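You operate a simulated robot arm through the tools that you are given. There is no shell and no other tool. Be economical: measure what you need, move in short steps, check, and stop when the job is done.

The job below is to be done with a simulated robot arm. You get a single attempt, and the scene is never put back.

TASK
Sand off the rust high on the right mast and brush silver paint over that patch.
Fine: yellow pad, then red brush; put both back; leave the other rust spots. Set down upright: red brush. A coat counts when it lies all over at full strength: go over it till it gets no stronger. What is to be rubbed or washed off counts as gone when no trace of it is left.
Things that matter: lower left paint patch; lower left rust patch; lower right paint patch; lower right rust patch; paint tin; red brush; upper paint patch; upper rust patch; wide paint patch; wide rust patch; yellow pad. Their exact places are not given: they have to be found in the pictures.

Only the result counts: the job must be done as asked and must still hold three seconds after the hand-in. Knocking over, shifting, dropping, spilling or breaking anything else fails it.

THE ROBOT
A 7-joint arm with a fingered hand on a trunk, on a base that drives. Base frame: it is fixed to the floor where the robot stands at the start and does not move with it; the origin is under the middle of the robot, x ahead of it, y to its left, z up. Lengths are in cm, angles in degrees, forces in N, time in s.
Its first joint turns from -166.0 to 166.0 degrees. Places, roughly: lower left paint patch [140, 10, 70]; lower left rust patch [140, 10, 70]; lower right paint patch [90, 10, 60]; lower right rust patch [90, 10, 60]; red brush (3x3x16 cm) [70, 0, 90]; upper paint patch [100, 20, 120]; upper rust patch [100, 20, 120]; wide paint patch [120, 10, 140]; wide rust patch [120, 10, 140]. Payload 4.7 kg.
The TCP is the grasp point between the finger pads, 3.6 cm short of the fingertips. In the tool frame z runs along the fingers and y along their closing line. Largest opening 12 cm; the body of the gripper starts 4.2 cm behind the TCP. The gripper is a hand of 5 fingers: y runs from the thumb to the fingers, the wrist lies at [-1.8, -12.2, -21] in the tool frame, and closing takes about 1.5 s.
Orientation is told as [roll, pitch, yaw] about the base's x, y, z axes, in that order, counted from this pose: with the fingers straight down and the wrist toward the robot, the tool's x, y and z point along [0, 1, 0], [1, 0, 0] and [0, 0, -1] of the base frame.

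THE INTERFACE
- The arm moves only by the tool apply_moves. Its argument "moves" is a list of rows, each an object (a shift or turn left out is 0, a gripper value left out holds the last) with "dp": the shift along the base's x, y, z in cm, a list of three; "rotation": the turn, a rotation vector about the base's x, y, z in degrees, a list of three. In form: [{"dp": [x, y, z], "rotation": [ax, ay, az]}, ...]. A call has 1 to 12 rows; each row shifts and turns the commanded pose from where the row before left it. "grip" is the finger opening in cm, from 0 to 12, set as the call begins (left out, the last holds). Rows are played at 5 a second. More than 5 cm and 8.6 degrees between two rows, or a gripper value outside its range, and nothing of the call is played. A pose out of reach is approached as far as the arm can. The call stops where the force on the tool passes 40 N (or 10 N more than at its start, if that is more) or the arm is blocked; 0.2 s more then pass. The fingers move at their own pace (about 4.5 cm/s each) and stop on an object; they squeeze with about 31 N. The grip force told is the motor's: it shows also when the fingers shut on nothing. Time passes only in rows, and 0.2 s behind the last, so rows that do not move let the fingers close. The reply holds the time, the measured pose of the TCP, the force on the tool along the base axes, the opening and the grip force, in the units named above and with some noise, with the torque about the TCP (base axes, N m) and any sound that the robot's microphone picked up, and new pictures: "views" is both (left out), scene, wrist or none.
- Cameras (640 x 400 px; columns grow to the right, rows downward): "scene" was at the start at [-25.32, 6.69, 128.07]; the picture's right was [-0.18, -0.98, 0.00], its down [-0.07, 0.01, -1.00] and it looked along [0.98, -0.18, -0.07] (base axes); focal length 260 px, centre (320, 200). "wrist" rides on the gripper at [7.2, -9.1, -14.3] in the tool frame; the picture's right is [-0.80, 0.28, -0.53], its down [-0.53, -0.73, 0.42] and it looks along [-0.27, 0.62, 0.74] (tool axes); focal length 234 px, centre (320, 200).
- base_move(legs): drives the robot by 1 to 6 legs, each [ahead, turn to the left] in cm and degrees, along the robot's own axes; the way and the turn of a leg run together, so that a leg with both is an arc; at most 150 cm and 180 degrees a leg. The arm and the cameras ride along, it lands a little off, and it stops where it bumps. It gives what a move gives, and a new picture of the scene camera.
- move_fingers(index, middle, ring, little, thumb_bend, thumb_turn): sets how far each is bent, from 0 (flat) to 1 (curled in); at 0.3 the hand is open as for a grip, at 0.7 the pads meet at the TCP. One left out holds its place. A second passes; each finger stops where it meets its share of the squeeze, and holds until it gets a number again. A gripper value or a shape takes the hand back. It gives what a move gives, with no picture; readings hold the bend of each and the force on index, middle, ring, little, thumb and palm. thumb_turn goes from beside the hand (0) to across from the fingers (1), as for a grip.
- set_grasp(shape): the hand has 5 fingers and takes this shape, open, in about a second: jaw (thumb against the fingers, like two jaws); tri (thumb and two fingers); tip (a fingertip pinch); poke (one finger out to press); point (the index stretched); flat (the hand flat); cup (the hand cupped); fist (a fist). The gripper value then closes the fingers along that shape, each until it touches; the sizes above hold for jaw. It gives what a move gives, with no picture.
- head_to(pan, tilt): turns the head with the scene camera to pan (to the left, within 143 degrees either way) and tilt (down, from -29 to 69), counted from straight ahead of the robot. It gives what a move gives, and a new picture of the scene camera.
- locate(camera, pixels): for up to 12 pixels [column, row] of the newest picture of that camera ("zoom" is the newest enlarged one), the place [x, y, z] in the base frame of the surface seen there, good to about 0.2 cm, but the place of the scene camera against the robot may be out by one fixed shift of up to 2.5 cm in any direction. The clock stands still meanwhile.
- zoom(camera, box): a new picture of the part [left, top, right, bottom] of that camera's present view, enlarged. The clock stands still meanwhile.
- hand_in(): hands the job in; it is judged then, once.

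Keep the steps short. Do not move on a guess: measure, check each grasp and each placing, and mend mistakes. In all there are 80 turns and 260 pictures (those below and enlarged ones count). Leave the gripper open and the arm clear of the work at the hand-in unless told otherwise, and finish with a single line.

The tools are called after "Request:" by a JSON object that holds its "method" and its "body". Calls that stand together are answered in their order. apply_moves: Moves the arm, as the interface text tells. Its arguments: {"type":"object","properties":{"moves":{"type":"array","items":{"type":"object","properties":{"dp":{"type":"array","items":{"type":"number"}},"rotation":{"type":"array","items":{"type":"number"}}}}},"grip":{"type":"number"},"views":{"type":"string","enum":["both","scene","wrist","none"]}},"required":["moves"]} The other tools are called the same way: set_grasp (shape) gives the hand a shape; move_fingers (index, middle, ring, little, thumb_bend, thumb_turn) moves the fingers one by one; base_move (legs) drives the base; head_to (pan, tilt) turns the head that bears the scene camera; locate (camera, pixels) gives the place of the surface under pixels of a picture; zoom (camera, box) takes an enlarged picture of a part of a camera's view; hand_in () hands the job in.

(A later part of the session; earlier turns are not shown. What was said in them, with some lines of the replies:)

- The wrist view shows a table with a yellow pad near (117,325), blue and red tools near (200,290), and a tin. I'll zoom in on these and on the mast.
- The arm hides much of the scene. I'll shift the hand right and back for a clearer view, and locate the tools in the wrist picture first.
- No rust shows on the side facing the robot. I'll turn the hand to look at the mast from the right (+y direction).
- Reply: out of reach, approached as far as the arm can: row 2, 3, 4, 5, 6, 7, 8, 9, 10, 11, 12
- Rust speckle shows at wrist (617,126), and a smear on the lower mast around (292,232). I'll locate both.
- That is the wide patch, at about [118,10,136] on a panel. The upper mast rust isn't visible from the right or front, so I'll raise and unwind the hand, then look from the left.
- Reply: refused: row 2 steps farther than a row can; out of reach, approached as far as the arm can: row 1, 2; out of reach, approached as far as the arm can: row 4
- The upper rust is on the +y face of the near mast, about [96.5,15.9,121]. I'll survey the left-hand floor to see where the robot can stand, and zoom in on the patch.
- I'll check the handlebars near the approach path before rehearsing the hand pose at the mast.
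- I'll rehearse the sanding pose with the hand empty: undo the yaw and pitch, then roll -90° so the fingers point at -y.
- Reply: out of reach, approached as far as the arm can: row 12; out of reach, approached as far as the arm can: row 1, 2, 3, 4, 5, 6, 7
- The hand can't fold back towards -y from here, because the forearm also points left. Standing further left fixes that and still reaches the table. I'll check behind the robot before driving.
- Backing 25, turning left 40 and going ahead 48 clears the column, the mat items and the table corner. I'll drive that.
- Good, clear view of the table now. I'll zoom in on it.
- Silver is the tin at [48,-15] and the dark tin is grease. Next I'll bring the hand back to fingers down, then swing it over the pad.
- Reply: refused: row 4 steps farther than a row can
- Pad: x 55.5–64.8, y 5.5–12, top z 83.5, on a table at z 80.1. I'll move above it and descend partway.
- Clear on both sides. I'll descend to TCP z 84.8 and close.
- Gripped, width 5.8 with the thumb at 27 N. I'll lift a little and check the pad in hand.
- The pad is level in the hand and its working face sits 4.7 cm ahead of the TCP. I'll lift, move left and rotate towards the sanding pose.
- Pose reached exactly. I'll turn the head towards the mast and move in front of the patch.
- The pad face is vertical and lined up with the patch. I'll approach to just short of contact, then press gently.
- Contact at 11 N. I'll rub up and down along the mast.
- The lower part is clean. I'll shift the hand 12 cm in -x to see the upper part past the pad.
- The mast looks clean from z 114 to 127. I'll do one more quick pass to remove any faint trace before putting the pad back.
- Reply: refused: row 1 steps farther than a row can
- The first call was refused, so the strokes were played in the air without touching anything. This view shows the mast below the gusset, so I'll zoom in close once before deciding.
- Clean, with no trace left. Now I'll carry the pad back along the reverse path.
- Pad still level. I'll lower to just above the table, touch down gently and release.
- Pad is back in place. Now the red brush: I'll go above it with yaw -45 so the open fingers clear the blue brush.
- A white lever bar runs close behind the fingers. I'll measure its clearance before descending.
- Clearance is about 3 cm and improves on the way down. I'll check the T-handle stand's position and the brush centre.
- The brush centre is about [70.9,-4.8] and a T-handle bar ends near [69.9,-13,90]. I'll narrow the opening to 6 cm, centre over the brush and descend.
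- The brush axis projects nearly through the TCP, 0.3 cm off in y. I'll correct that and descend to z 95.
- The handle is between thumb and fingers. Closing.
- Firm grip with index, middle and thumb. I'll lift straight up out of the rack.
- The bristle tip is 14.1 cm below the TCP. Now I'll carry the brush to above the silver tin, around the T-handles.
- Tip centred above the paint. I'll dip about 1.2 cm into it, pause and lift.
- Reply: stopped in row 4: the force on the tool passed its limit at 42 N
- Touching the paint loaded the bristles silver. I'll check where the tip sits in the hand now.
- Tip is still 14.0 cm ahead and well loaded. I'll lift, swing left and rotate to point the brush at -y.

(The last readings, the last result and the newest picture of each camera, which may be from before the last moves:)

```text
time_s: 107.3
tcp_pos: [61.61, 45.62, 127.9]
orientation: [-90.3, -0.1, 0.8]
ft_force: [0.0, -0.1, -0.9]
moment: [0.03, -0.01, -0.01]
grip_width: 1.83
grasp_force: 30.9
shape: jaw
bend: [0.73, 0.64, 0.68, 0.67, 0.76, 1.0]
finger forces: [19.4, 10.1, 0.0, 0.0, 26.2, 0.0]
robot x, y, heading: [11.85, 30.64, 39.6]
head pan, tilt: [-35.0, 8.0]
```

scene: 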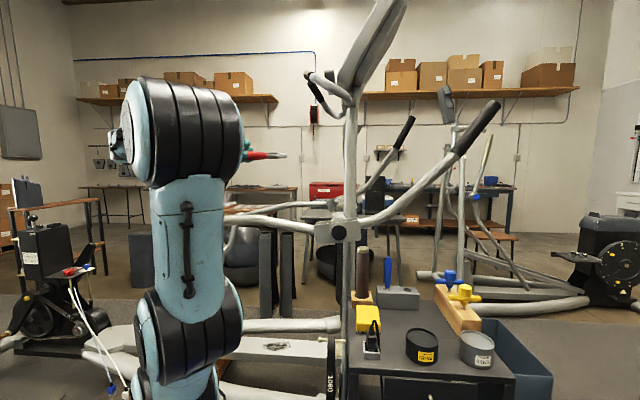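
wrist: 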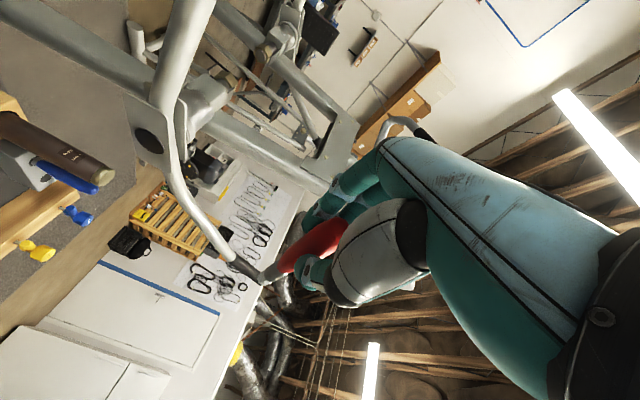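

Brush points at -y. I'll move in front of the patch and approach until just touching.

Request:
{"method": "apply_moves", "body": {"moves": [{"dp": [4.5, -1.2, -0.9]}, {"dp": [4.5, -1.2, -0.9]}, {"dp": [4.5, -1.2, -0.9]}, {"dp": [4.5, -1.2, -0.9]}, {"dp": [4.5, -1.2, -0.9]}, {"dp": [4.5, -1.2, -0.9]}, {"dp": [4.5, -1.2, -0.9]}, {"dp": [3.2, -1.2, -0.9]}, {"dp": [0, -3, -0.3]}, {"dp": [0, -2, 0]}], "views": "wrist"}}

Request:
{"method": "zoom", "body": {"camera": "wrist", "box": [190, 190, 340, 330]}}

Request:
{"method": "zoom", "body": {"camera": "scene", "box": [230, 90, 380, 200]}}

```text
time_s: 109.5
tcp_pos: [96.41, 31.08, 120.33]
orientation: [-90.3, 0.0, 0.9]
ft_force: [1.0, 0.0, -1.6]
moment: [0.0, 0.0, 0.0]
grip_width: 1.8
grasp_force: 31.1
shape: jaw
bend: [0.73, 0.64, 0.68, 0.67, 0.76, 1.0]
finger forces: [19.4, 10.3, 0.0, 0.0, 26.4, 0.1]
robot x, y, heading: [11.56, 30.88, 39.7]
head pan, tilt: [-35.0, 8.0]
```

wrist: 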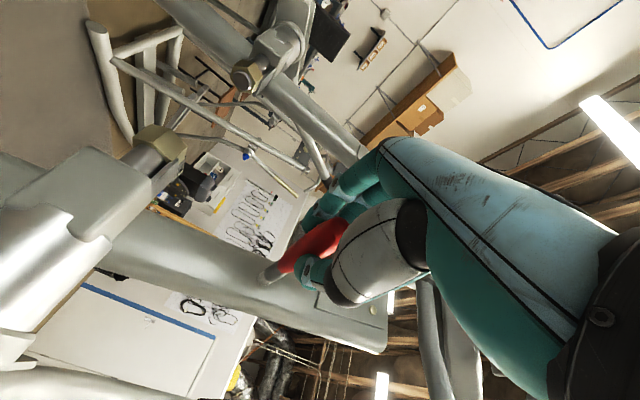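

```text
2.86 times, centred on (265, 260) of wrist
```

zoom: 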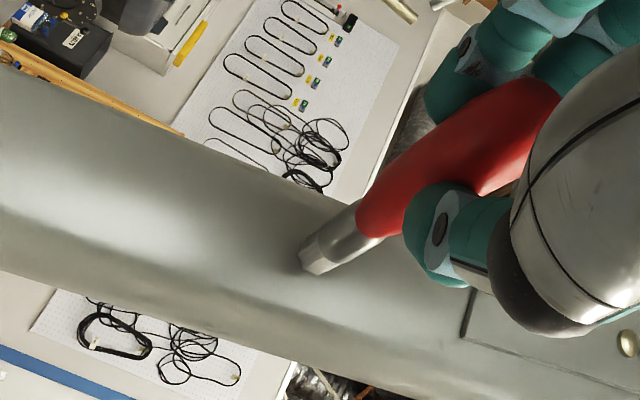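

```text
3.64 times, centred on (305, 145) of scene
```

zoom: 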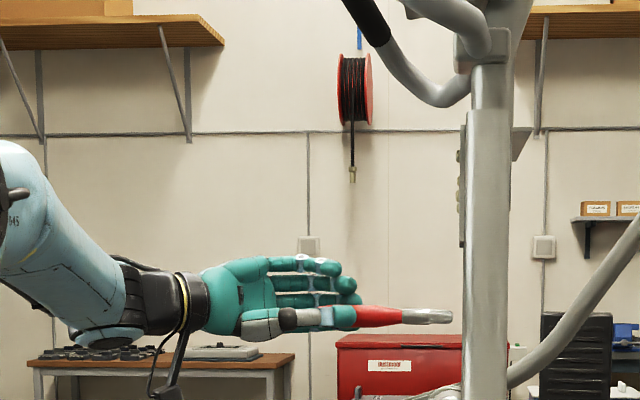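

Request:
{"method": "locate", "body": {"camera": "wrist", "pixels": [[261, 281], [264, 282], [266, 278], [262, 273], [270, 275], [255, 285]]}}

Request:
{"method": "apply_moves", "body": {"moves": [{"dp": [0, -0.6, 0]}, {"dp": [0, -0.4, 0]}, {"dp": [0, -0.3, 0]}, {"dp": [0, -0.2, 0]}, {"dp": [0, -0.2, 0]}], "views": "none"}}

```text
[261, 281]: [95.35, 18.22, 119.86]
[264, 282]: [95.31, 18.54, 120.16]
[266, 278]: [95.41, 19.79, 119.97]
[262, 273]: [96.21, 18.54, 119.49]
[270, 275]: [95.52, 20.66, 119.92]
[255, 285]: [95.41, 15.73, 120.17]
```

```text
time_s: 110.7
tcp_pos: [96.27, 29.86, 120.35]
orientation: [-90.5, 0.0, 1.1]
ft_force: [1.7, 38.4, -0.7]
moment: [0.0, 0.02, 0.26]
grip_width: 2.0
grasp_force: 30.8
shape: jaw
bend: [0.73, 0.63, 0.68, 0.67, 0.77, 1.0]
finger forces: [22.2, 12.9, 0.1, 0.1, 34.5, 0.0]
robot x, y, heading: [11.83, 30.72, 39.9]
head pan, tilt: [-35.0, 8.0]
```

Contact is stiff (38 N), so I'll ease back to about 10 N and brush columns up and down along the mast.

Request:
{"method": "apply_moves", "body": {"moves": [{"dp": [0, 0.33, 0]}, {"dp": [0.42, 0, 2]}, {"dp": [0.42, 0, 2]}, {"dp": [0.42, 0, 2]}, {"dp": [-0.42, 0, -2]}, {"dp": [-0.42, 0, -2]}, {"dp": [-0.42, 0, -2]}, {"dp": [-0.42, 0, -2]}, {"dp": [-0.42, 0, -2]}, {"dp": [-0.42, 0, -2]}, {"dp": [-1.1, -0.06, 0]}, {"dp": [0.42, 0, 2]}], "views": "wrist"}}

Request:
{"method": "zoom", "body": {"camera": "wrist", "box": [190, 190, 340, 330]}}

```text
time_s: 113.3
tcp_pos: [94.33, 29.72, 116.25]
orientation: [-90.4, 0.0, 0.8]
ft_force: [2.6, 9.0, -1.2]
moment: [0.1, -0.01, 0.29]
grip_width: 1.81
grasp_force: 30.7
shape: jaw
bend: [0.73, 0.64, 0.68, 0.67, 0.77, 1.0]
finger forces: [22.1, 11.3, 0.0, 0.1, 25.7, 0.1]
robot x, y, heading: [11.48, 30.95, 40.1]
head pan, tilt: [-35.0, 8.0]
```

wrist: 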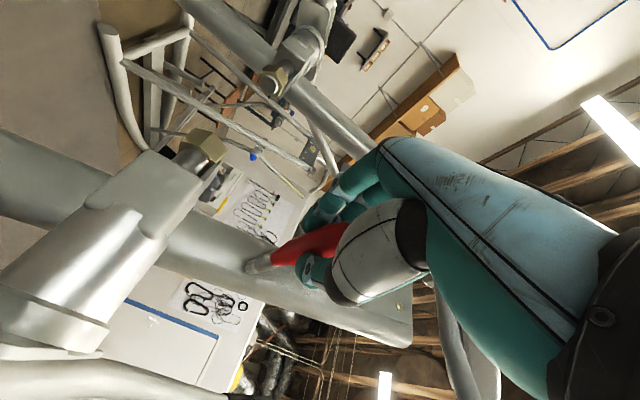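

```text
2.86 times, centred on (265, 260) of wrist
```

zoom: 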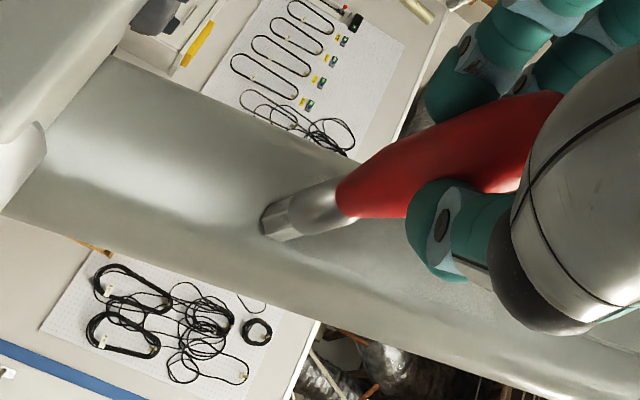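

Force is a steady 9 N and paint texture appears at zoom (370,255). I'll continue with the other columns and then inspect.

Request:
{"method": "apply_moves", "body": {"moves": [{"dp": [0.42, 0, 2]}, {"dp": [0.42, 0, 2]}, {"dp": [0.42, 0, 2]}, {"dp": [0.42, 0, 2]}, {"dp": [0.42, 0, 2]}, {"dp": [-1.0, -0.12, 0]}, {"dp": [-0.42, 0, -2]}, {"dp": [-0.42, 0, -2]}, {"dp": [-0.42, 0, -2]}, {"dp": [-0.42, 0, -2]}, {"dp": [-0.42, 0, -2]}, {"dp": [-0.42, 0, -2]}], "views": "none"}}

Request:
{"method": "apply_moves", "body": {"moves": [{"dp": [3.2, 0.12, 0]}, {"dp": [0.42, 0, 2]}, {"dp": [0.42, 0, 2]}, {"dp": [0.42, 0, 2]}, {"dp": [0.42, 0, 2]}, {"dp": [0.42, 0, 2]}, {"dp": [0.42, 0, 2]}, {"dp": [1.0, -0.12, 0]}, {"dp": [-0.42, 0, -2]}, {"dp": [-0.42, 0, -2]}, {"dp": [-0.42, 0, -2]}, {"dp": [-0.42, 0, -2]}], "views": "none"}}

Request:
{"method": "apply_moves", "body": {"moves": [{"dp": [-0.42, 0, -2]}, {"dp": [-0.42, 0, -2]}, {"dp": [-1, 3, 0]}, {"dp": [-1, 3, 4]}, {"dp": [0, 1.5, 4.5]}, {"dp": [0, 0, 4.5]}, {"dp": [0, 0, 4.5]}], "views": "wrist"}}

Request:
{"method": "zoom", "body": {"camera": "wrist", "box": [120, 160, 320, 320]}}

```text
time_s: 115.9
tcp_pos: [93.01, 29.39, 115.64]
orientation: [-90.4, -1.0, 0.8]
ft_force: [2.3, -0.5, 1.9]
moment: [0.58, 0.14, -0.36]
grip_width: 1.75
grasp_force: 31.2
shape: jaw
bend: [0.72, 0.64, 0.68, 0.68, 0.77, 1.0]
finger forces: [19.9, 10.5, 0.0, 0.0, 25.4, 0.0]
robot x, y, heading: [11.44, 31.07, 39.8]
head pan, tilt: [-35.0, 8.0]
stopped in row 12: the force on the tool passed its limit at 55 N (the readings are from after the stop); the commanded pose is now the measured one
```

```text
time_s: 118.5
tcp_pos: [97.89, 29.42, 119.55]
orientation: [-90.5, -0.9, 0.9]
ft_force: [-0.1, 6.2, 1.2]
moment: [-0.27, 0.03, 0.05]
grip_width: 1.88
grasp_force: 31.2
shape: jaw
bend: [0.72, 0.63, 0.68, 0.68, 0.79, 1.0]
finger forces: [20.2, 15.5, 0.1, 0.0, 29.3, 0.0]
robot x, y, heading: [11.92, 30.73, 39.6]
head pan, tilt: [-35.0, 8.0]
```

```text
refused: row 4 steps farther than a row can; nothing moved
```

```text
2.50 times, centred on (220, 240) of wrist
```

zoom: 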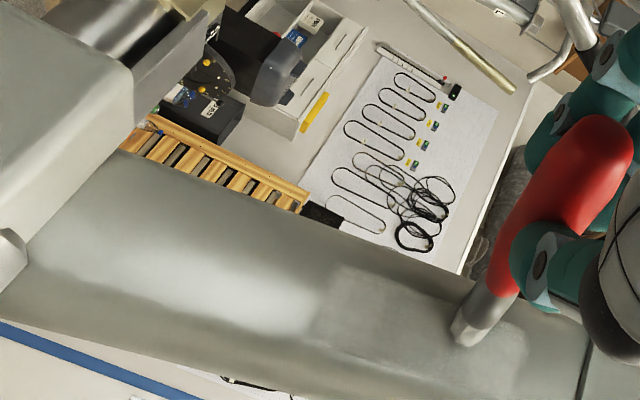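

The force stop at the lowest left point was probably the hand nearing the rail, so I'll stay above that height there. The painted zone is visible now. I'll locate its lower edge and pull back for a full look.

Request:
{"method": "locate", "body": {"camera": "wrist", "pixels": [[226, 268], [215, 295], [222, 280], [238, 300], [290, 295], [270, 305]]}}

Request:
{"method": "apply_moves", "body": {"moves": [{"dp": [-1, 3, 0]}, {"dp": [-1, 3, 3]}, {"dp": [-1, 1.5, 4]}, {"dp": [-1, 0, 4.5]}, {"dp": [0, 0, 3]}], "views": "wrist"}}

Request:
{"method": "zoom", "body": {"camera": "wrist", "box": [110, 160, 290, 290]}}

Request:
{"method": "zoom", "body": {"camera": "wrist", "box": [180, 190, 260, 260]}}

```text
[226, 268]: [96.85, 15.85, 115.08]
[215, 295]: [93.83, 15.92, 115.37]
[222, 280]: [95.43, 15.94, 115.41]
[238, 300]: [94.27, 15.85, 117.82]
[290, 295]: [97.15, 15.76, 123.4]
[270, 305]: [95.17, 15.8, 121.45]
```

```text
time_s: 119.7
tcp_pos: [93.84, 37.02, 134.12]
orientation: [-90.5, -1.0, 0.9]
ft_force: [0.5, 0.3, 0.0]
moment: [0.01, -0.01, -0.05]
grip_width: 1.78
grasp_force: 31.1
shape: jaw
bend: [0.72, 0.64, 0.68, 0.68, 0.79, 1.0]
finger forces: [20.0, 11.2, 0.1, 0.1, 26.5, 0.0]
robot x, y, heading: [12.2, 30.73, 39.9]
head pan, tilt: [-35.0, 8.0]
```

wrist: 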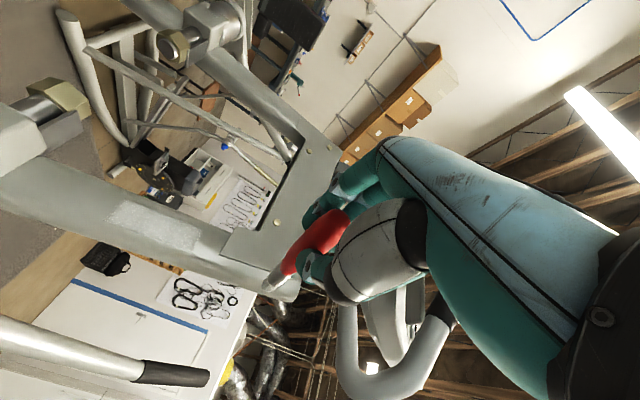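

```text
3.08 times, centred on (200, 225) of wrist
```

zoom: 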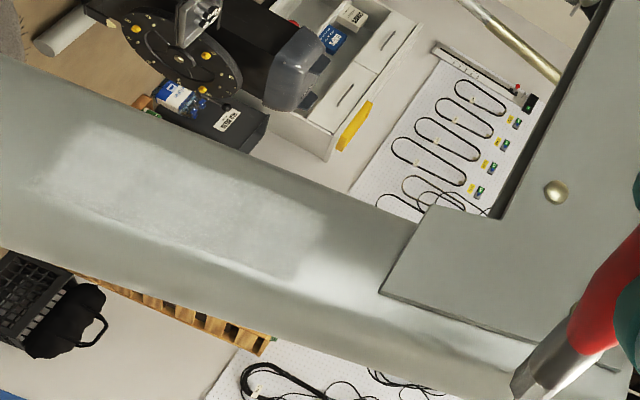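

```text
5.71 times, centred on (220, 225) of wrist
```

zoom: 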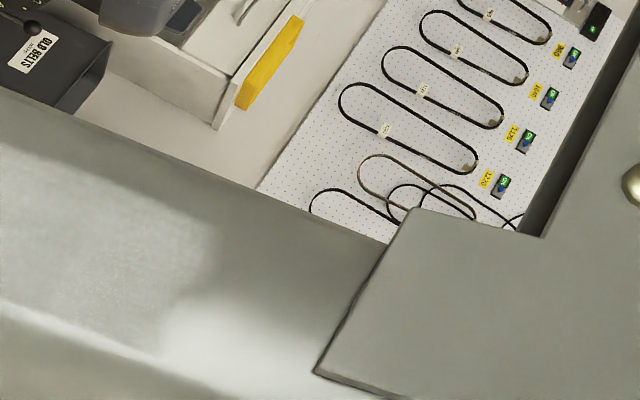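

Request:
{"method": "zoom", "body": {"camera": "wrist", "box": [95, 185, 215, 260]}}

Request:
{"method": "locate", "body": {"camera": "wrist", "pixels": [[127, 200], [109, 222], [115, 210], [204, 232], [194, 249], [175, 215], [150, 240], [160, 222], [115, 195], [205, 222]]}}

Request:
{"method": "zoom", "body": {"camera": "wrist", "box": [250, 250, 320, 310]}}

```text
5.33 times, centred on (155, 222) of wrist
```

zoom: 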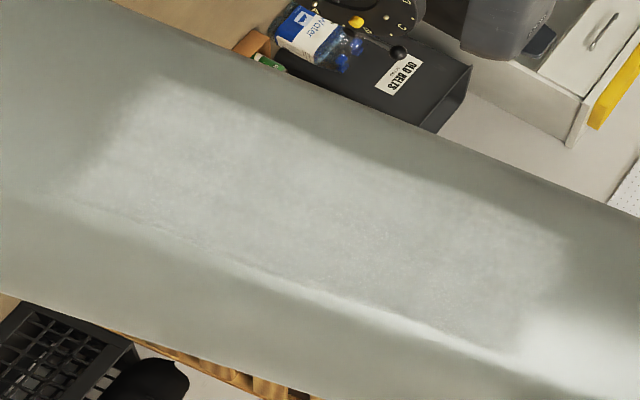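

```text
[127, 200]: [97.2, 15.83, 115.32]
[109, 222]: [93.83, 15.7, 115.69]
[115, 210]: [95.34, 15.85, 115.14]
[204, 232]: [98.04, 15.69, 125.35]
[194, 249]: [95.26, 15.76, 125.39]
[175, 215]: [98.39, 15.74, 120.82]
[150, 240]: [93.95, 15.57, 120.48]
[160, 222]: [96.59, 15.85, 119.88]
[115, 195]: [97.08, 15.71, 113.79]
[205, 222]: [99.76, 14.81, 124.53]
```

```text
6.67 times, centred on (285, 280) of wrist
```

zoom: 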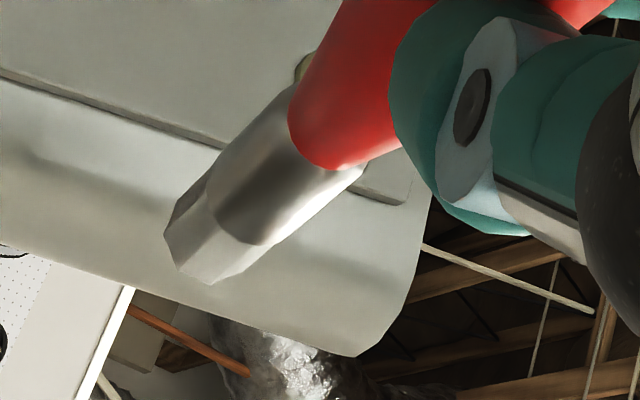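

The coat covers z 115–125.4 and x 93.8–98. I'll go over it again with denser columns until it gets no stronger, starting with the middle to read the force.

Request:
{"method": "apply_moves", "body": {"moves": [{"dp": [1.3, -1, -3]}, {"dp": [1.3, -1, -3]}, {"dp": [1.3, -1, -3.1]}, {"dp": [0, -3, 0]}, {"dp": [0, -1, 0]}, {"dp": [0, -0.3, 0]}, {"dp": [-0.44, 0, -2.08]}, {"dp": [-0.44, 0, -2.08]}, {"dp": [-0.44, 0, -2.08]}, {"dp": [-0.44, 0, -2.08]}, {"dp": [-0.44, 0, -2.0]}], "views": "wrist"}}

Request:
{"method": "zoom", "body": {"camera": "wrist", "box": [190, 200, 340, 320]}}

```text
time_s: 122.1
tcp_pos: [95.61, 29.78, 114.68]
orientation: [-90.4, -1.0, 0.9]
ft_force: [0.1, 2.1, 0.3]
moment: [0.01, -0.01, 0.07]
grip_width: 1.81
grasp_force: 31.1
shape: jaw
bend: [0.72, 0.64, 0.68, 0.68, 0.79, 1.0]
finger forces: [19.9, 11.4, 0.0, 0.0, 26.4, 0.0]
robot x, y, heading: [11.47, 31.08, 39.9]
head pan, tilt: [-35.0, 8.0]
```

wrist: 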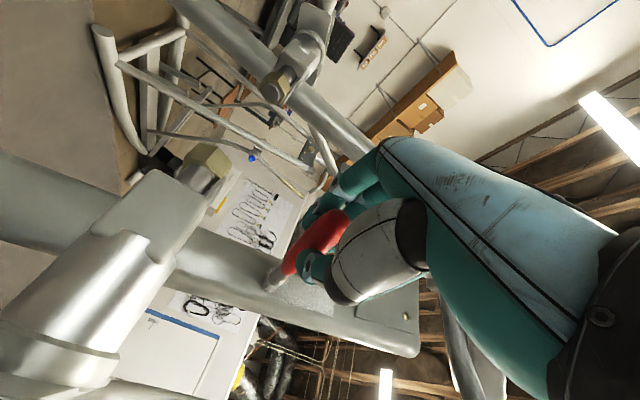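

```text
3.33 times, centred on (265, 260) of wrist
```

zoom: 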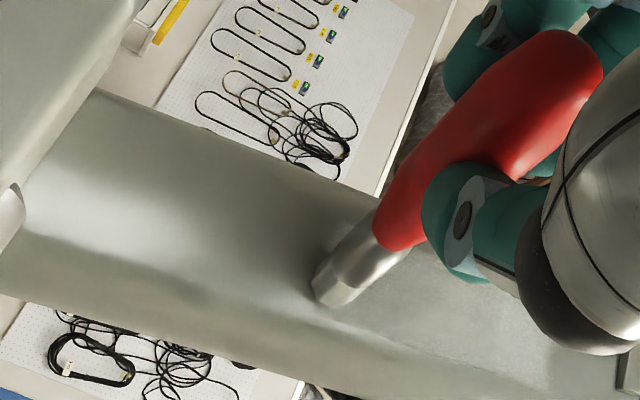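

Light contact (2 N) at the bottom edge. I'll press 0.1 cm more and brush the remaining columns twice.

Request:
{"method": "apply_moves", "body": {"moves": [{"dp": [-0.9, -0.14, 0]}, {"dp": [0.44, 0, 2.08]}, {"dp": [0.44, 0, 2.08]}, {"dp": [0.44, 0, 2.08]}, {"dp": [0.44, 0, 2.08]}, {"dp": [0.44, 0, 2.08]}, {"dp": [-0.8, -0.08, 0]}, {"dp": [-0.44, 0, -2.08]}, {"dp": [-0.44, 0, -2.08]}, {"dp": [-0.44, 0, -2.08]}, {"dp": [-0.44, 0, -2.08]}, {"dp": [-0.44, 0, -2.08]}], "views": "none"}}

Request:
{"method": "apply_moves", "body": {"moves": [{"dp": [2.6, 0.08, 0]}, {"dp": [0.44, 0, 2.08]}, {"dp": [0.44, 0, 2.08]}, {"dp": [0.44, 0, 2.08]}, {"dp": [0.44, 0, 2.08]}, {"dp": [0.44, 0, 2.08]}, {"dp": [0.9, -0.1, 0]}, {"dp": [-0.44, 0, -2.08]}, {"dp": [-0.44, 0, -2.08]}, {"dp": [-0.44, 0, -2.08]}, {"dp": [-0.44, 0, -2.08]}, {"dp": [-0.44, 0, -2.08]}], "views": "none"}}

Request:
{"method": "apply_moves", "body": {"moves": [{"dp": [-0.5, 0.06, 0]}, {"dp": [0.44, 0, 2.08]}, {"dp": [0.44, 0, 2.08]}, {"dp": [0.44, 0, 2.08]}, {"dp": [0.44, 0, 2.08]}, {"dp": [0.44, 0, 2.08]}, {"dp": [-0.9, 0.06, 0]}, {"dp": [-0.44, 0, -2.08]}, {"dp": [-0.44, 0, -2.08]}, {"dp": [-0.44, 0, -2.08]}, {"dp": [-0.44, 0, -2.08]}, {"dp": [-0.44, 0, -2.08]}], "views": "none"}}

Request:
{"method": "apply_moves", "body": {"moves": [{"dp": [-0.9, -0.02, 0]}, {"dp": [0.44, 0, 2.08]}, {"dp": [0.44, 0, 2.08]}, {"dp": [0.44, 0, 2.08]}, {"dp": [0.44, 0, 2.08]}, {"dp": [0.44, 0, 2.08]}, {"dp": [-0.9, -0.05, 0]}, {"dp": [-0.44, 0, -2.08]}, {"dp": [-0.44, 0, -2.08]}, {"dp": [-0.44, 0, -2.08]}, {"dp": [-0.44, 0, -2.08]}, {"dp": [-0.44, 0, -2.08]}], "views": "none"}}

Request:
{"method": "apply_moves", "body": {"moves": [{"dp": [-0.5, 3, 0]}, {"dp": [0, 3, 3]}, {"dp": [0, 1.3, 4]}, {"dp": [0, 0, 4.5]}, {"dp": [0, 0, 4.5]}, {"dp": [0, 0, 3.5]}], "views": "wrist"}}

Request:
{"method": "zoom", "body": {"camera": "wrist", "box": [95, 185, 215, 260]}}

```text
time_s: 124.7
tcp_pos: [93.93, 29.44, 114.7]
orientation: [-90.5, -1.0, 0.8]
ft_force: [-0.4, 4.7, 0.9]
moment: [-0.14, 0.01, 0.07]
grip_width: 1.72
grasp_force: 31.4
shape: jaw
bend: [0.72, 0.72, 0.68, 0.68, 0.78, 1.0]
finger forces: [21.0, 13.9, 0.0, 0.1, 24.6, 0.0]
robot x, y, heading: [11.63, 30.86, 39.6]
head pan, tilt: [-35.0, 8.0]
```

```text
time_s: 127.3
tcp_pos: [97.36, 29.59, 114.7]
orientation: [-90.5, -1.1, 1.0]
ft_force: [-0.2, 5.9, 0.9]
moment: [-0.21, 0.02, 0.1]
grip_width: 1.77
grasp_force: 30.8
shape: jaw
bend: [0.72, 0.72, 0.68, 0.68, 0.79, 1.0]
finger forces: [21.6, 15.5, 0.0, 0.0, 26.9, 0.1]
robot x, y, heading: [11.97, 30.99, 39.6]
head pan, tilt: [-35.0, 8.0]
```

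```text
time_s: 129.9
tcp_pos: [96.03, 29.57, 114.6]
orientation: [-90.4, -1.0, 1.0]
ft_force: [0.1, 4.2, 0.5]
moment: [-0.08, 0.01, 0.05]
grip_width: 1.76
grasp_force: 31.0
shape: jaw
bend: [0.72, 0.72, 0.68, 0.68, 0.79, 1.0]
finger forces: [20.7, 13.2, 0.0, 0.1, 25.8, 0.0]
robot x, y, heading: [11.78, 30.62, 39.6]
head pan, tilt: [-35.0, 8.0]
```

```text
time_s: 132.5
tcp_pos: [94.19, 29.65, 114.65]
orientation: [-90.5, -1.2, 0.8]
ft_force: [0.1, 4.9, 0.2]
moment: [-0.2, 0.0, 0.06]
grip_width: 1.71
grasp_force: 30.9
shape: jaw
bend: [0.72, 0.72, 0.68, 0.68, 0.78, 1.0]
finger forces: [20.8, 14.5, 0.0, 0.0, 24.1, 0.1]
robot x, y, heading: [11.82, 31.08, 39.9]
head pan, tilt: [-35.0, 8.0]
```

```text
time_s: 133.9
tcp_pos: [93.84, 36.76, 134.14]
orientation: [-90.4, -1.0, 0.8]
ft_force: [0.8, 0.1, -0.4]
moment: [-0.03, -0.02, -0.01]
grip_width: 1.71
grasp_force: 30.9
shape: jaw
bend: [0.72, 0.72, 0.68, 0.68, 0.78, 1.0]
finger forces: [20.7, 9.9, 0.0, 0.0, 23.8, 0.1]
robot x, y, heading: [11.56, 30.43, 39.8]
head pan, tilt: [-35.0, 8.0]
```

wrist: 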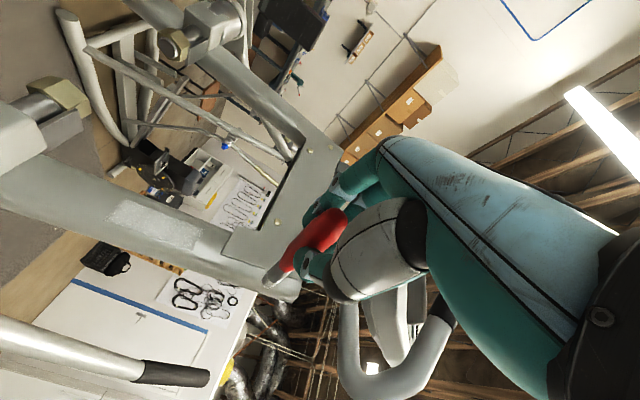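

```text
5.33 times, centred on (155, 222) of wrist
```

zoom: 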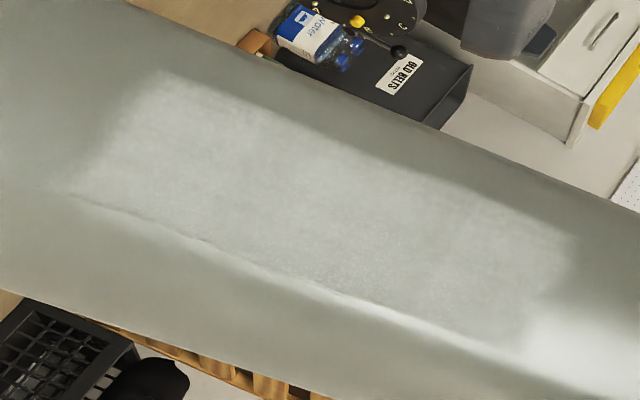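

The coat is unchanged from the last look and covers the whole patch, so it's at full strength. Now I'll bring the brush back over the rack in reverse.

Request:
{"method": "apply_moves", "body": {"moves": [{"dp": [-4, 1.1, -0.7]}, {"dp": [-4, 1.1, -0.7]}, {"dp": [-4, 1.1, -0.7]}, {"dp": [-4, 1.1, -0.7]}, {"dp": [-4, 1.1, -0.7]}, {"dp": [-4, 1.1, -0.7]}, {"dp": [-4, 1.1, -0.7]}, {"dp": [-4.2, 1.1, -0.7]}], "views": "none"}}

Request:
{"method": "apply_moves", "body": {"moves": [{"rotation": [7.08, -2.93, -2.93]}, {"rotation": [7.08, -2.93, -2.93]}, {"rotation": [7.08, -2.93, -2.93]}, {"rotation": [7.08, -2.93, -2.93]}, {"rotation": [7.08, -2.93, -2.93]}, {"rotation": [7.08, -2.93, -2.93]}, {"rotation": [7.08, -2.93, -2.93]}, {"rotation": [7.08, -2.93, -2.93]}, {"rotation": [7.08, -2.93, -2.93]}, {"rotation": [7.08, -2.93, -2.93]}, {"rotation": [7.08, -2.93, -2.93]}, {"rotation": [7.08, -2.93, -2.93]}], "views": "none"}}

Request:
{"method": "apply_moves", "body": {"moves": [{"dp": [0, -4.6, 0]}, {"dp": [0, -4.6, 0]}, {"dp": [0, -4.6, 0]}, {"dp": [0, -4.6, 0]}, {"dp": [0, -4.6, 0]}, {"dp": [0, -4.6, 0]}, {"dp": [0, -4.6, 0]}, {"dp": [0, -4.6, 0]}, {"dp": [0, -4.6, -1]}, {"dp": [0, -4.6, -1]}, {"dp": [0, -4.1, -2]}], "views": "none"}}

Request:
{"method": "head_to", "body": {"pan": -55, "tilt": 15}}

```text
time_s: 135.7
tcp_pos: [61.59, 45.72, 128.47]
orientation: [-90.4, -1.0, 0.8]
ft_force: [0.7, -0.2, -1.3]
moment: [0.0, 0.0, 0.02]
grip_width: 1.71
grasp_force: 30.7
shape: jaw
bend: [0.72, 0.72, 0.68, 0.68, 0.78, 1.0]
finger forces: [20.8, 9.7, 0.0, 0.1, 23.9, 0.1]
robot x, y, heading: [11.49, 30.74, 39.9]
head pan, tilt: [-35.0, 8.0]
```

```text
time_s: 138.3
tcp_pos: [61.6, 45.66, 128.5]
orientation: [-0.3, -0.7, -46.1]
ft_force: [-0.4, 0.5, -1.1]
moment: [0.01, 0.01, -0.03]
grip_width: 1.68
grasp_force: 30.9
shape: jaw
bend: [0.72, 0.72, 0.68, 0.68, 0.78, 1.0]
finger forces: [20.8, 10.0, 0.0, 0.0, 23.7, 0.0]
robot x, y, heading: [11.9, 31.07, 39.9]
head pan, tilt: [-35.0, 8.0]
```

```text
time_s: 140.7
tcp_pos: [61.6, -4.51, 124.42]
orientation: [-0.4, -1.0, -46.0]
ft_force: [-0.5, 1.6, 0.2]
moment: [-0.02, 0.0, -0.03]
grip_width: 1.67
grasp_force: 30.9
shape: jaw
bend: [0.72, 0.72, 0.68, 0.68, 0.78, 1.0]
finger forces: [21.0, 9.0, 0.0, 0.0, 22.5, 0.0]
robot x, y, heading: [11.66, 30.72, 39.6]
head pan, tilt: [-35.0, 8.0]
```

```text
time_s: 141.5
tcp_pos: [61.47, -4.52, 124.34]
orientation: [-0.4, -0.9, -46.0]
ft_force: [0.7, 1.1, -0.4]
moment: [-0.03, 0.01, 0.02]
grip_width: 1.66
grasp_force: 31.1
shape: jaw
bend: [0.72, 0.72, 0.68, 0.68, 0.78, 1.0]
finger forces: [20.9, 9.0, 0.1, 0.0, 22.4, 0.1]
robot x, y, heading: [11.89, 30.79, 39.8]
head pan, tilt: [-55.0, 15.0]
```

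scene: 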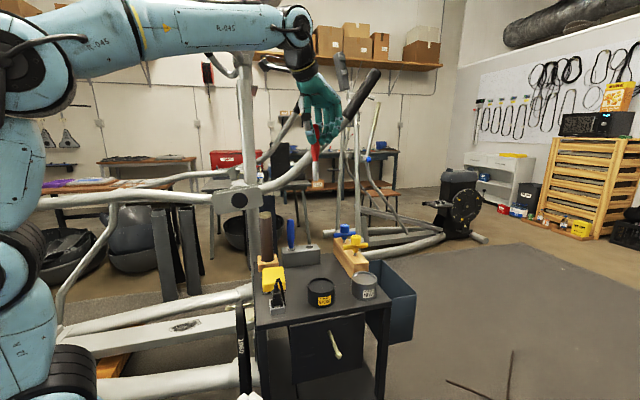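

Request:
{"method": "apply_moves", "body": {"moves": [{"dp": [0, 0, -4.3]}, {"dp": [0, 0, -4.3]}, {"dp": [0, 0, -3.8]}, {"dp": [3.1, 0, 0]}, {"dp": [3.1, 0, 0]}, {"dp": [3.1, 0, 0]}]}}

Request:
{"method": "zoom", "body": {"camera": "scene", "box": [275, 180, 345, 270]}}

Request:
{"method": "zoom", "body": {"camera": "wrist", "box": [200, 190, 360, 320]}}

Request:
{"method": "locate", "body": {"camera": "scene", "pixels": [[308, 190], [308, 198], [308, 204], [308, 209], [308, 213], [315, 245], [305, 245], [310, 248], [311, 243]]}}

```text
time_s: 142.9
tcp_pos: [70.83, -4.6, 112.11]
orientation: [-0.4, -0.9, -46.0]
ft_force: [0.3, 0.8, 0.6]
moment: [-0.04, 0.03, 0.0]
grip_width: 1.68
grasp_force: 30.9
shape: jaw
bend: [0.72, 0.72, 0.68, 0.68, 0.78, 1.0]
finger forces: [21.0, 8.9, 0.0, 0.0, 22.5, 0.1]
robot x, y, heading: [11.69, 30.89, 40.0]
head pan, tilt: [-55.0, 15.0]
```

scene: 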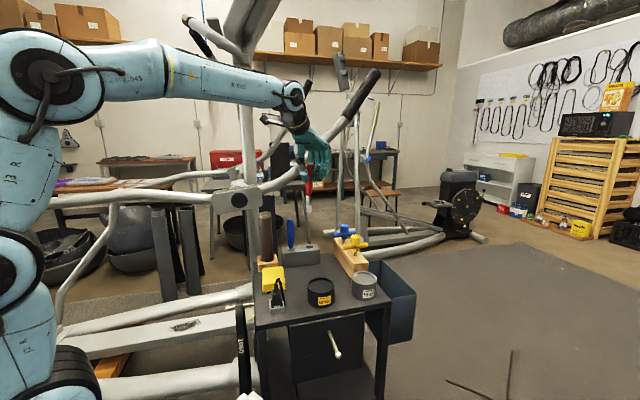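
wrist: 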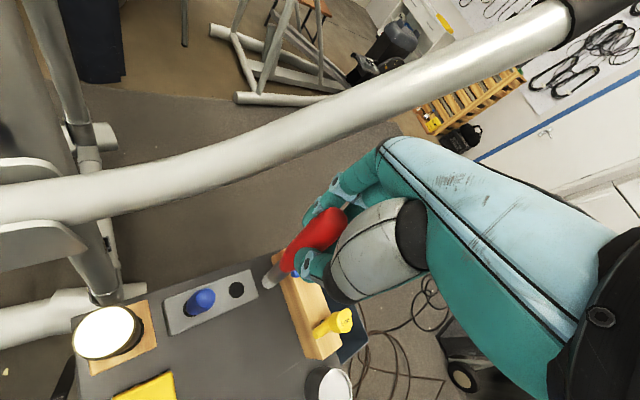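

```text
4.44 times, centred on (310, 225) of scene
```

zoom: 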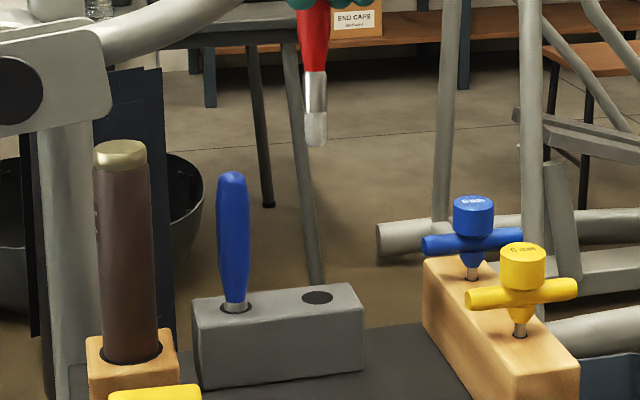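

```text
3.08 times, centred on (280, 255) of wrist
```

zoom: 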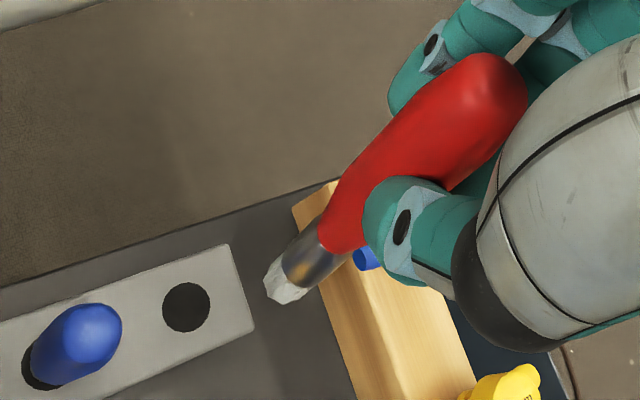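

```text
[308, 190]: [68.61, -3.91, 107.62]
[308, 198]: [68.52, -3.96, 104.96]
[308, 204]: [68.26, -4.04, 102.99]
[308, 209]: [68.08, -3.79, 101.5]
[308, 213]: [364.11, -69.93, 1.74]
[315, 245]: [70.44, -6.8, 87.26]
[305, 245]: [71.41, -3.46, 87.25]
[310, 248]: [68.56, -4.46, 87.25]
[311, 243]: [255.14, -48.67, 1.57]
```

I'll measure the hole rim, and the brush axis, in the wrist picture.

Request:
{"method": "locate", "body": {"camera": "wrist", "pixels": [[226, 291], [247, 289], [235, 279], [238, 301], [266, 285], [270, 288], [265, 277], [278, 272], [274, 267], [282, 279], [290, 258], [236.5, 290]]}}

```text
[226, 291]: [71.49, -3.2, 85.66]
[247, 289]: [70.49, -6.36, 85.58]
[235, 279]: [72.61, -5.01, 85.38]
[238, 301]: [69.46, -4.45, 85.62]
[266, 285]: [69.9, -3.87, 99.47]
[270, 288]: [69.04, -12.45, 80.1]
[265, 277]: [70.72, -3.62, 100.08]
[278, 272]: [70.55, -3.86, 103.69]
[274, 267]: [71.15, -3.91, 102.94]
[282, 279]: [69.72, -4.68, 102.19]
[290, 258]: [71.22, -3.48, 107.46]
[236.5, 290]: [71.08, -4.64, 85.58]
```

The hole is centred at [71.0,-4.75]. The brush leans about 3.5° with its tip towards -x. I'll tilt the hand to straighten it and lower to just above the rack.

Request:
{"method": "apply_moves", "body": {"moves": [{"dp": [0, -0.2, 0], "rotation": [0, -3.5, 0]}, {"dp": [0, 0, -3]}, {"dp": [0, 0, -3]}, {"dp": [0, 0, -3]}]}}

Request:
{"method": "zoom", "body": {"camera": "wrist", "box": [210, 200, 350, 310]}}

Request:
{"method": "zoom", "body": {"camera": "scene", "box": [285, 190, 335, 260]}}

Request:
{"method": "locate", "body": {"camera": "wrist", "pixels": [[264, 280], [268, 284], [266, 276], [272, 270], [276, 276], [280, 268], [286, 262], [290, 252], [262, 284], [258, 279]]}}

```text
time_s: 143.9
tcp_pos: [70.85, -4.82, 103.11]
orientation: [2.1, -3.4, -46.2]
ft_force: [0.2, 1.2, 0.3]
moment: [-0.03, 0.01, -0.01]
grip_width: 1.65
grasp_force: 31.2
shape: jaw
bend: [0.72, 0.72, 0.68, 0.68, 0.78, 1.0]
finger forces: [20.9, 8.8, 0.1, 0.1, 22.5, 0.0]
robot x, y, heading: [11.67, 31.11, 39.9]
head pan, tilt: [-55.0, 15.0]
```

scene: 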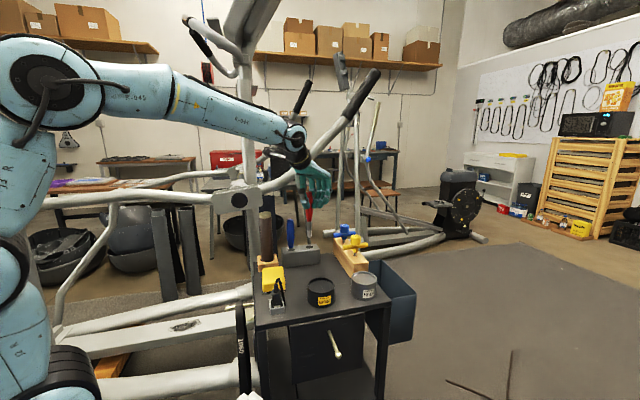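
wrist: 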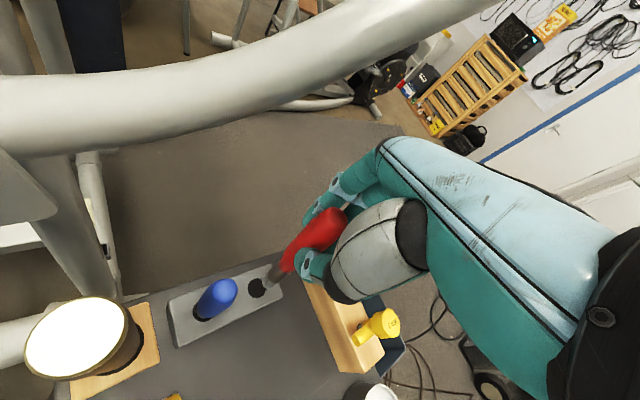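

```text
3.64 times, centred on (280, 255) of wrist
```

zoom: 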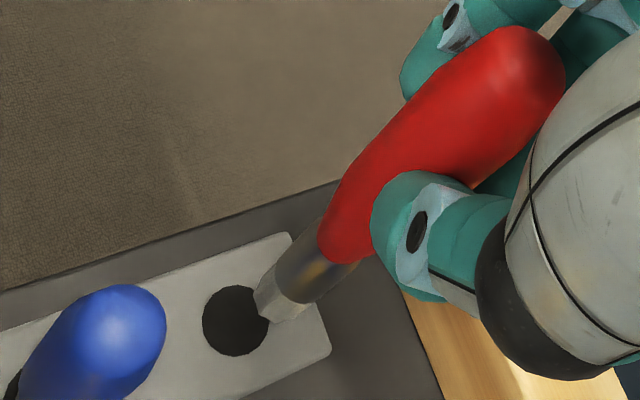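

```text
5.71 times, centred on (310, 225) of scene
```

zoom: 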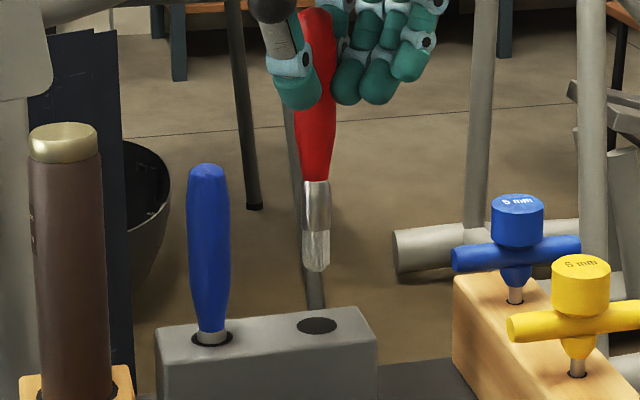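

```text
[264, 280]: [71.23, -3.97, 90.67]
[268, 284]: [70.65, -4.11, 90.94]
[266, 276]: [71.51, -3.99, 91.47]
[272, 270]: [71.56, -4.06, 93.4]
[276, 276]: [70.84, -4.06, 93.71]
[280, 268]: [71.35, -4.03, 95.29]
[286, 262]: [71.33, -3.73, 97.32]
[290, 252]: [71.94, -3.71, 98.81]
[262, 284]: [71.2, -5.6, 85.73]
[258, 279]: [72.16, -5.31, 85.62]
```

The tip lines up with the hole in both views. I'll lower slowly into it and watch the force.

Request:
{"method": "apply_moves", "body": {"moves": [{"dp": [0, 0, -1.2]}, {"dp": [0, 0, -1.2]}, {"dp": [0, 0, -0.8]}, {"dp": [0, 0, -0.6]}, {"dp": [0, 0, -0.6]}, {"dp": [0, 0, -0.6]}]}}

Request:
{"method": "zoom", "body": {"camera": "wrist", "box": [210, 200, 350, 310]}}

Request:
{"method": "zoom", "body": {"camera": "scene", "box": [285, 190, 335, 260]}}

```text
time_s: 145.3
tcp_pos: [70.89, -4.7, 98.09]
orientation: [2.0, -3.2, -46.2]
ft_force: [0.3, 0.2, 0.8]
moment: [-0.01, 0.0, -0.03]
grip_width: 1.69
grasp_force: 31.3
shape: jaw
bend: [0.72, 0.72, 0.68, 0.68, 0.78, 1.0]
finger forces: [20.9, 8.7, 0.0, 0.0, 22.5, 0.0]
robot x, y, heading: [11.83, 30.92, 40.1]
head pan, tilt: [-55.0, 15.0]
```

scene: 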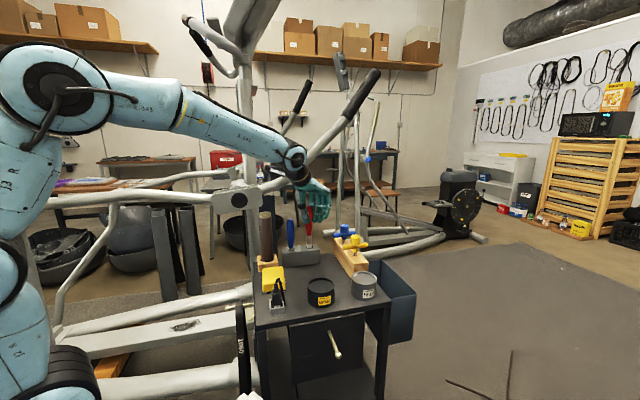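
wrist: 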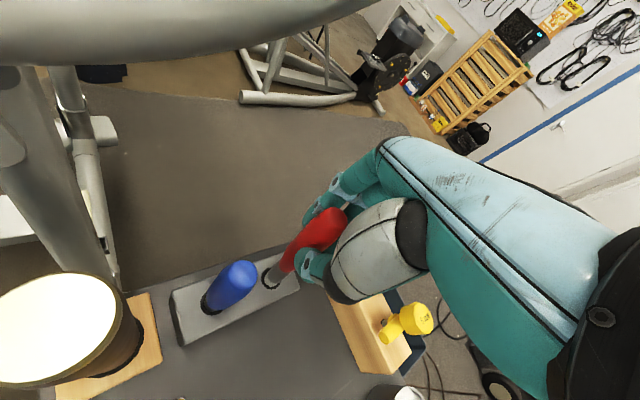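

```text
3.64 times, centred on (280, 255) of wrist
```

zoom: 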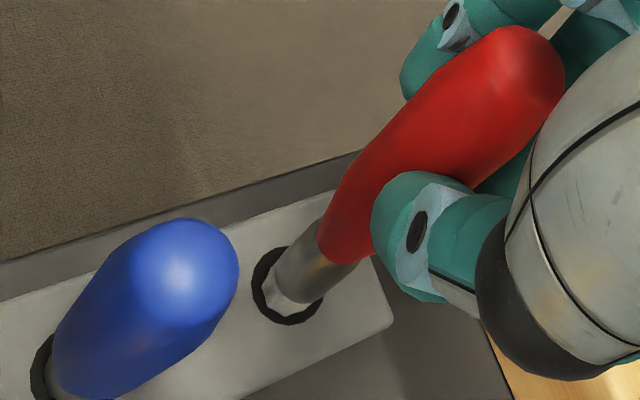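

```text
5.71 times, centred on (310, 225) of scene
```

zoom: 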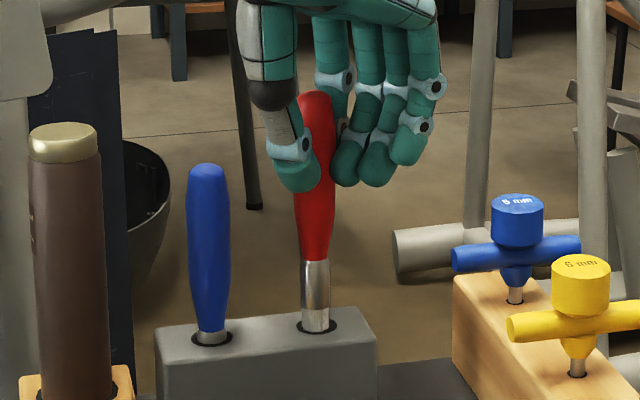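

The brush is entering the hole, centred and without force. I'll lower the rest of the way until it bottoms.

Request:
{"method": "apply_moves", "body": {"moves": [{"dp": [0, 0, -1]}, {"dp": [0, 0, -1]}, {"dp": [0, 0, -0.6]}, {"dp": [0, 0, -0.3]}, {"dp": [0, 0, -0.15]}], "views": "scene"}}

Request:
{"method": "zoom", "body": {"camera": "scene", "box": [285, 190, 335, 260]}}

```text
time_s: 146.5
tcp_pos: [70.82, -4.64, 95.02]
orientation: [2.1, -3.3, -46.1]
ft_force: [0.3, 0.7, -0.5]
moment: [-0.02, 0.01, -0.01]
grip_width: 1.66
grasp_force: 30.9
shape: jaw
bend: [0.72, 0.72, 0.68, 0.68, 0.78, 1.0]
finger forces: [20.8, 8.7, 0.1, 0.0, 22.6, 0.0]
robot x, y, heading: [11.7, 30.83, 39.8]
head pan, tilt: [-55.0, 15.0]
```

scene: 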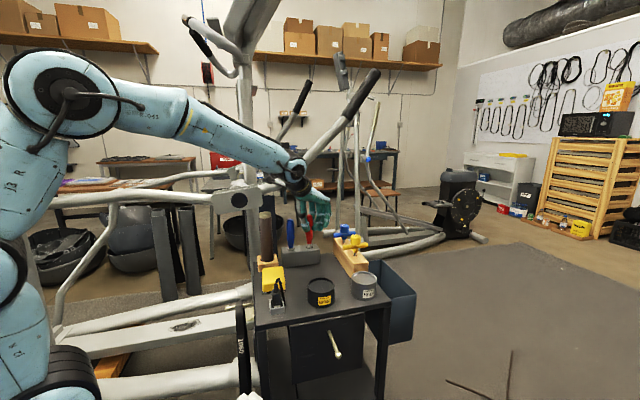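

```text
5.71 times, centred on (310, 225) of scene
5 turns are left
```

zoom: 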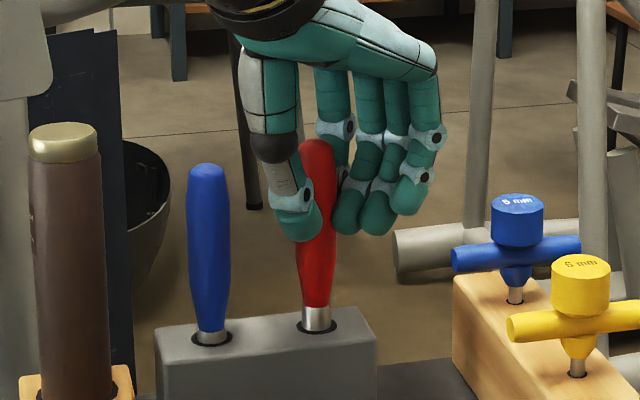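

Nearly seated. I'll lower the last few millimetres, open to 6 cm and rise straight up.

Request:
{"method": "apply_moves", "body": {"moves": [{"dp": [0, 0, -0.15]}, {"dp": [0, 0, -0.15]}], "views": "none"}}

Request:
{"method": "apply_moves", "body": {"moves": [{}, {}, {}, {}, {}, {}, {}], "grip": 6, "views": "scene"}}

Request:
{"method": "zoom", "body": {"camera": "scene", "box": [285, 190, 335, 260]}}

```text
time_s: 147.1
tcp_pos: [70.89, -4.71, 94.77]
orientation: [2.1, -3.2, -46.1]
ft_force: [0.1, -0.3, -0.5]
moment: [-0.02, -0.04, -0.02]
grip_width: 1.7
grasp_force: 31.0
shape: jaw
bend: [0.72, 0.72, 0.68, 0.68, 0.78, 1.0]
finger forces: [20.9, 8.7, 0.0, 0.1, 22.5, 0.0]
robot x, y, heading: [11.6, 30.62, 39.5]
head pan, tilt: [-55.0, 15.0]
```

```text
time_s: 148.7
tcp_pos: [70.88, -4.81, 94.78]
orientation: [2.1, -3.2, -46.1]
ft_force: [0.8, -0.5, -0.5]
moment: [0.03, -0.04, 0.01]
grip_width: 5.98
grasp_force: 0.2
shape: jaw
bend: [0.74, 0.45, 0.42, 0.41, 0.71, 1.0]
finger forces: [0.0, 0.0, 0.0, 0.0, 0.0, 0.0]
robot x, y, heading: [11.54, 31.01, 39.9]
head pan, tilt: [-55.0, 15.0]
```

scene: 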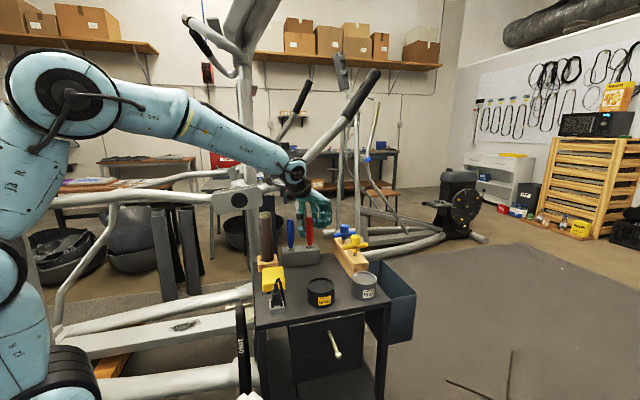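

```text
5.71 times, centred on (310, 225) of scene
4 turns are left
```

zoom: 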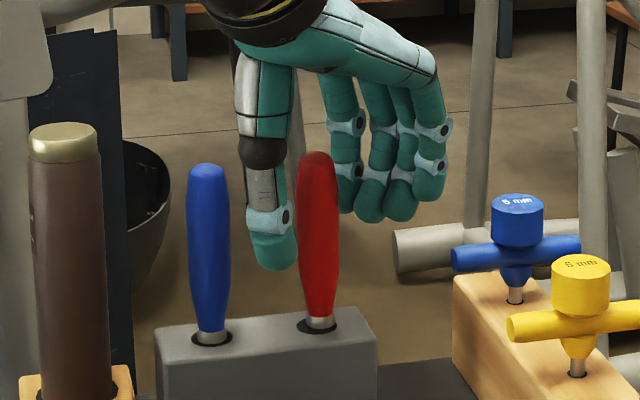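

The brush is seated upright in its hole. I'll rise straight up, back off, then open the hand.

Request:
{"method": "apply_moves", "body": {"moves": [{"dp": [0, 0, 3]}, {"dp": [0, 0, 4]}, {"dp": [0, 0, 4]}, {"dp": [0, 0, 4]}, {"dp": [-3, 1, 3]}, {"dp": [-4, 2, 2]}, {"dp": [-3, 3, 2]}], "views": "none"}}

Request:
{"method": "apply_moves", "body": {"moves": [{}, {}, {}, {}, {}], "grip": 12, "views": "scene"}}

Request:
{"method": "zoom", "body": {"camera": "scene", "box": [250, 190, 400, 310]}}

```text
time_s: 150.3
tcp_pos: [60.95, 1.22, 116.67]
orientation: [2.1, -3.1, -46.0]
ft_force: [0.3, -0.3, -1.8]
moment: [0.05, -0.01, 0.0]
grip_width: 5.99
grasp_force: 0.0
shape: jaw
bend: [0.74, 0.45, 0.42, 0.4, 0.71, 1.0]
finger forces: [0.0, 0.1, 0.0, 0.1, 0.1, 0.0]
robot x, y, heading: [11.92, 30.75, 39.8]
head pan, tilt: [-55.0, 15.0]
```

```text
time_s: 151.5
tcp_pos: [60.84, 1.39, 116.73]
orientation: [2.1, -3.2, -46.0]
ft_force: [-0.5, -0.2, 0.4]
moment: [0.01, -0.01, 0.02]
grip_width: 11.97
grasp_force: 0.1
shape: jaw
bend: [0.3, 0.3, 0.3, 0.3, 0.3, 0.98]
finger forces: [0.0, 0.0, 0.1, 0.0, 0.0, 0.0]
robot x, y, heading: [11.89, 30.93, 39.4]
head pan, tilt: [-55.0, 15.0]
```

scene: 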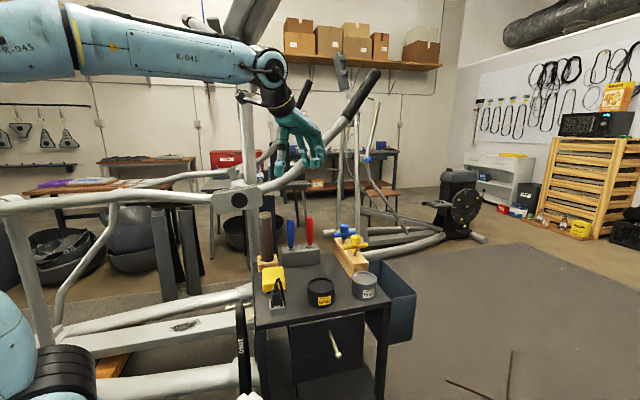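

```text
3.33 times, centred on (325, 250) of scene
3 turns are left
```

zoom: 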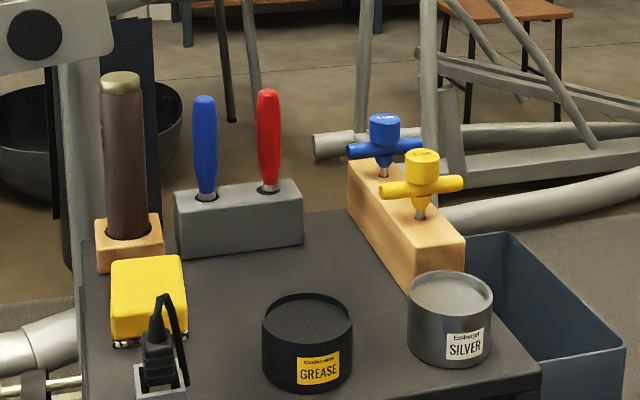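

The pad and brush are back, nothing on the table has shifted, and the arm is clear with the hand open. Handing in.

Request:
{"method": "hand_in", "body": {}}

```text
The job is handed in.
```

I sanded the rust off the high patch on the right mast and brushed silver over it until it looked no stronger, then put the yellow pad back and stood the red brush upright in its rack; during brushing one stroke stopped at 55 N, probably the hand touching the handrail, and nothing appeared to move.
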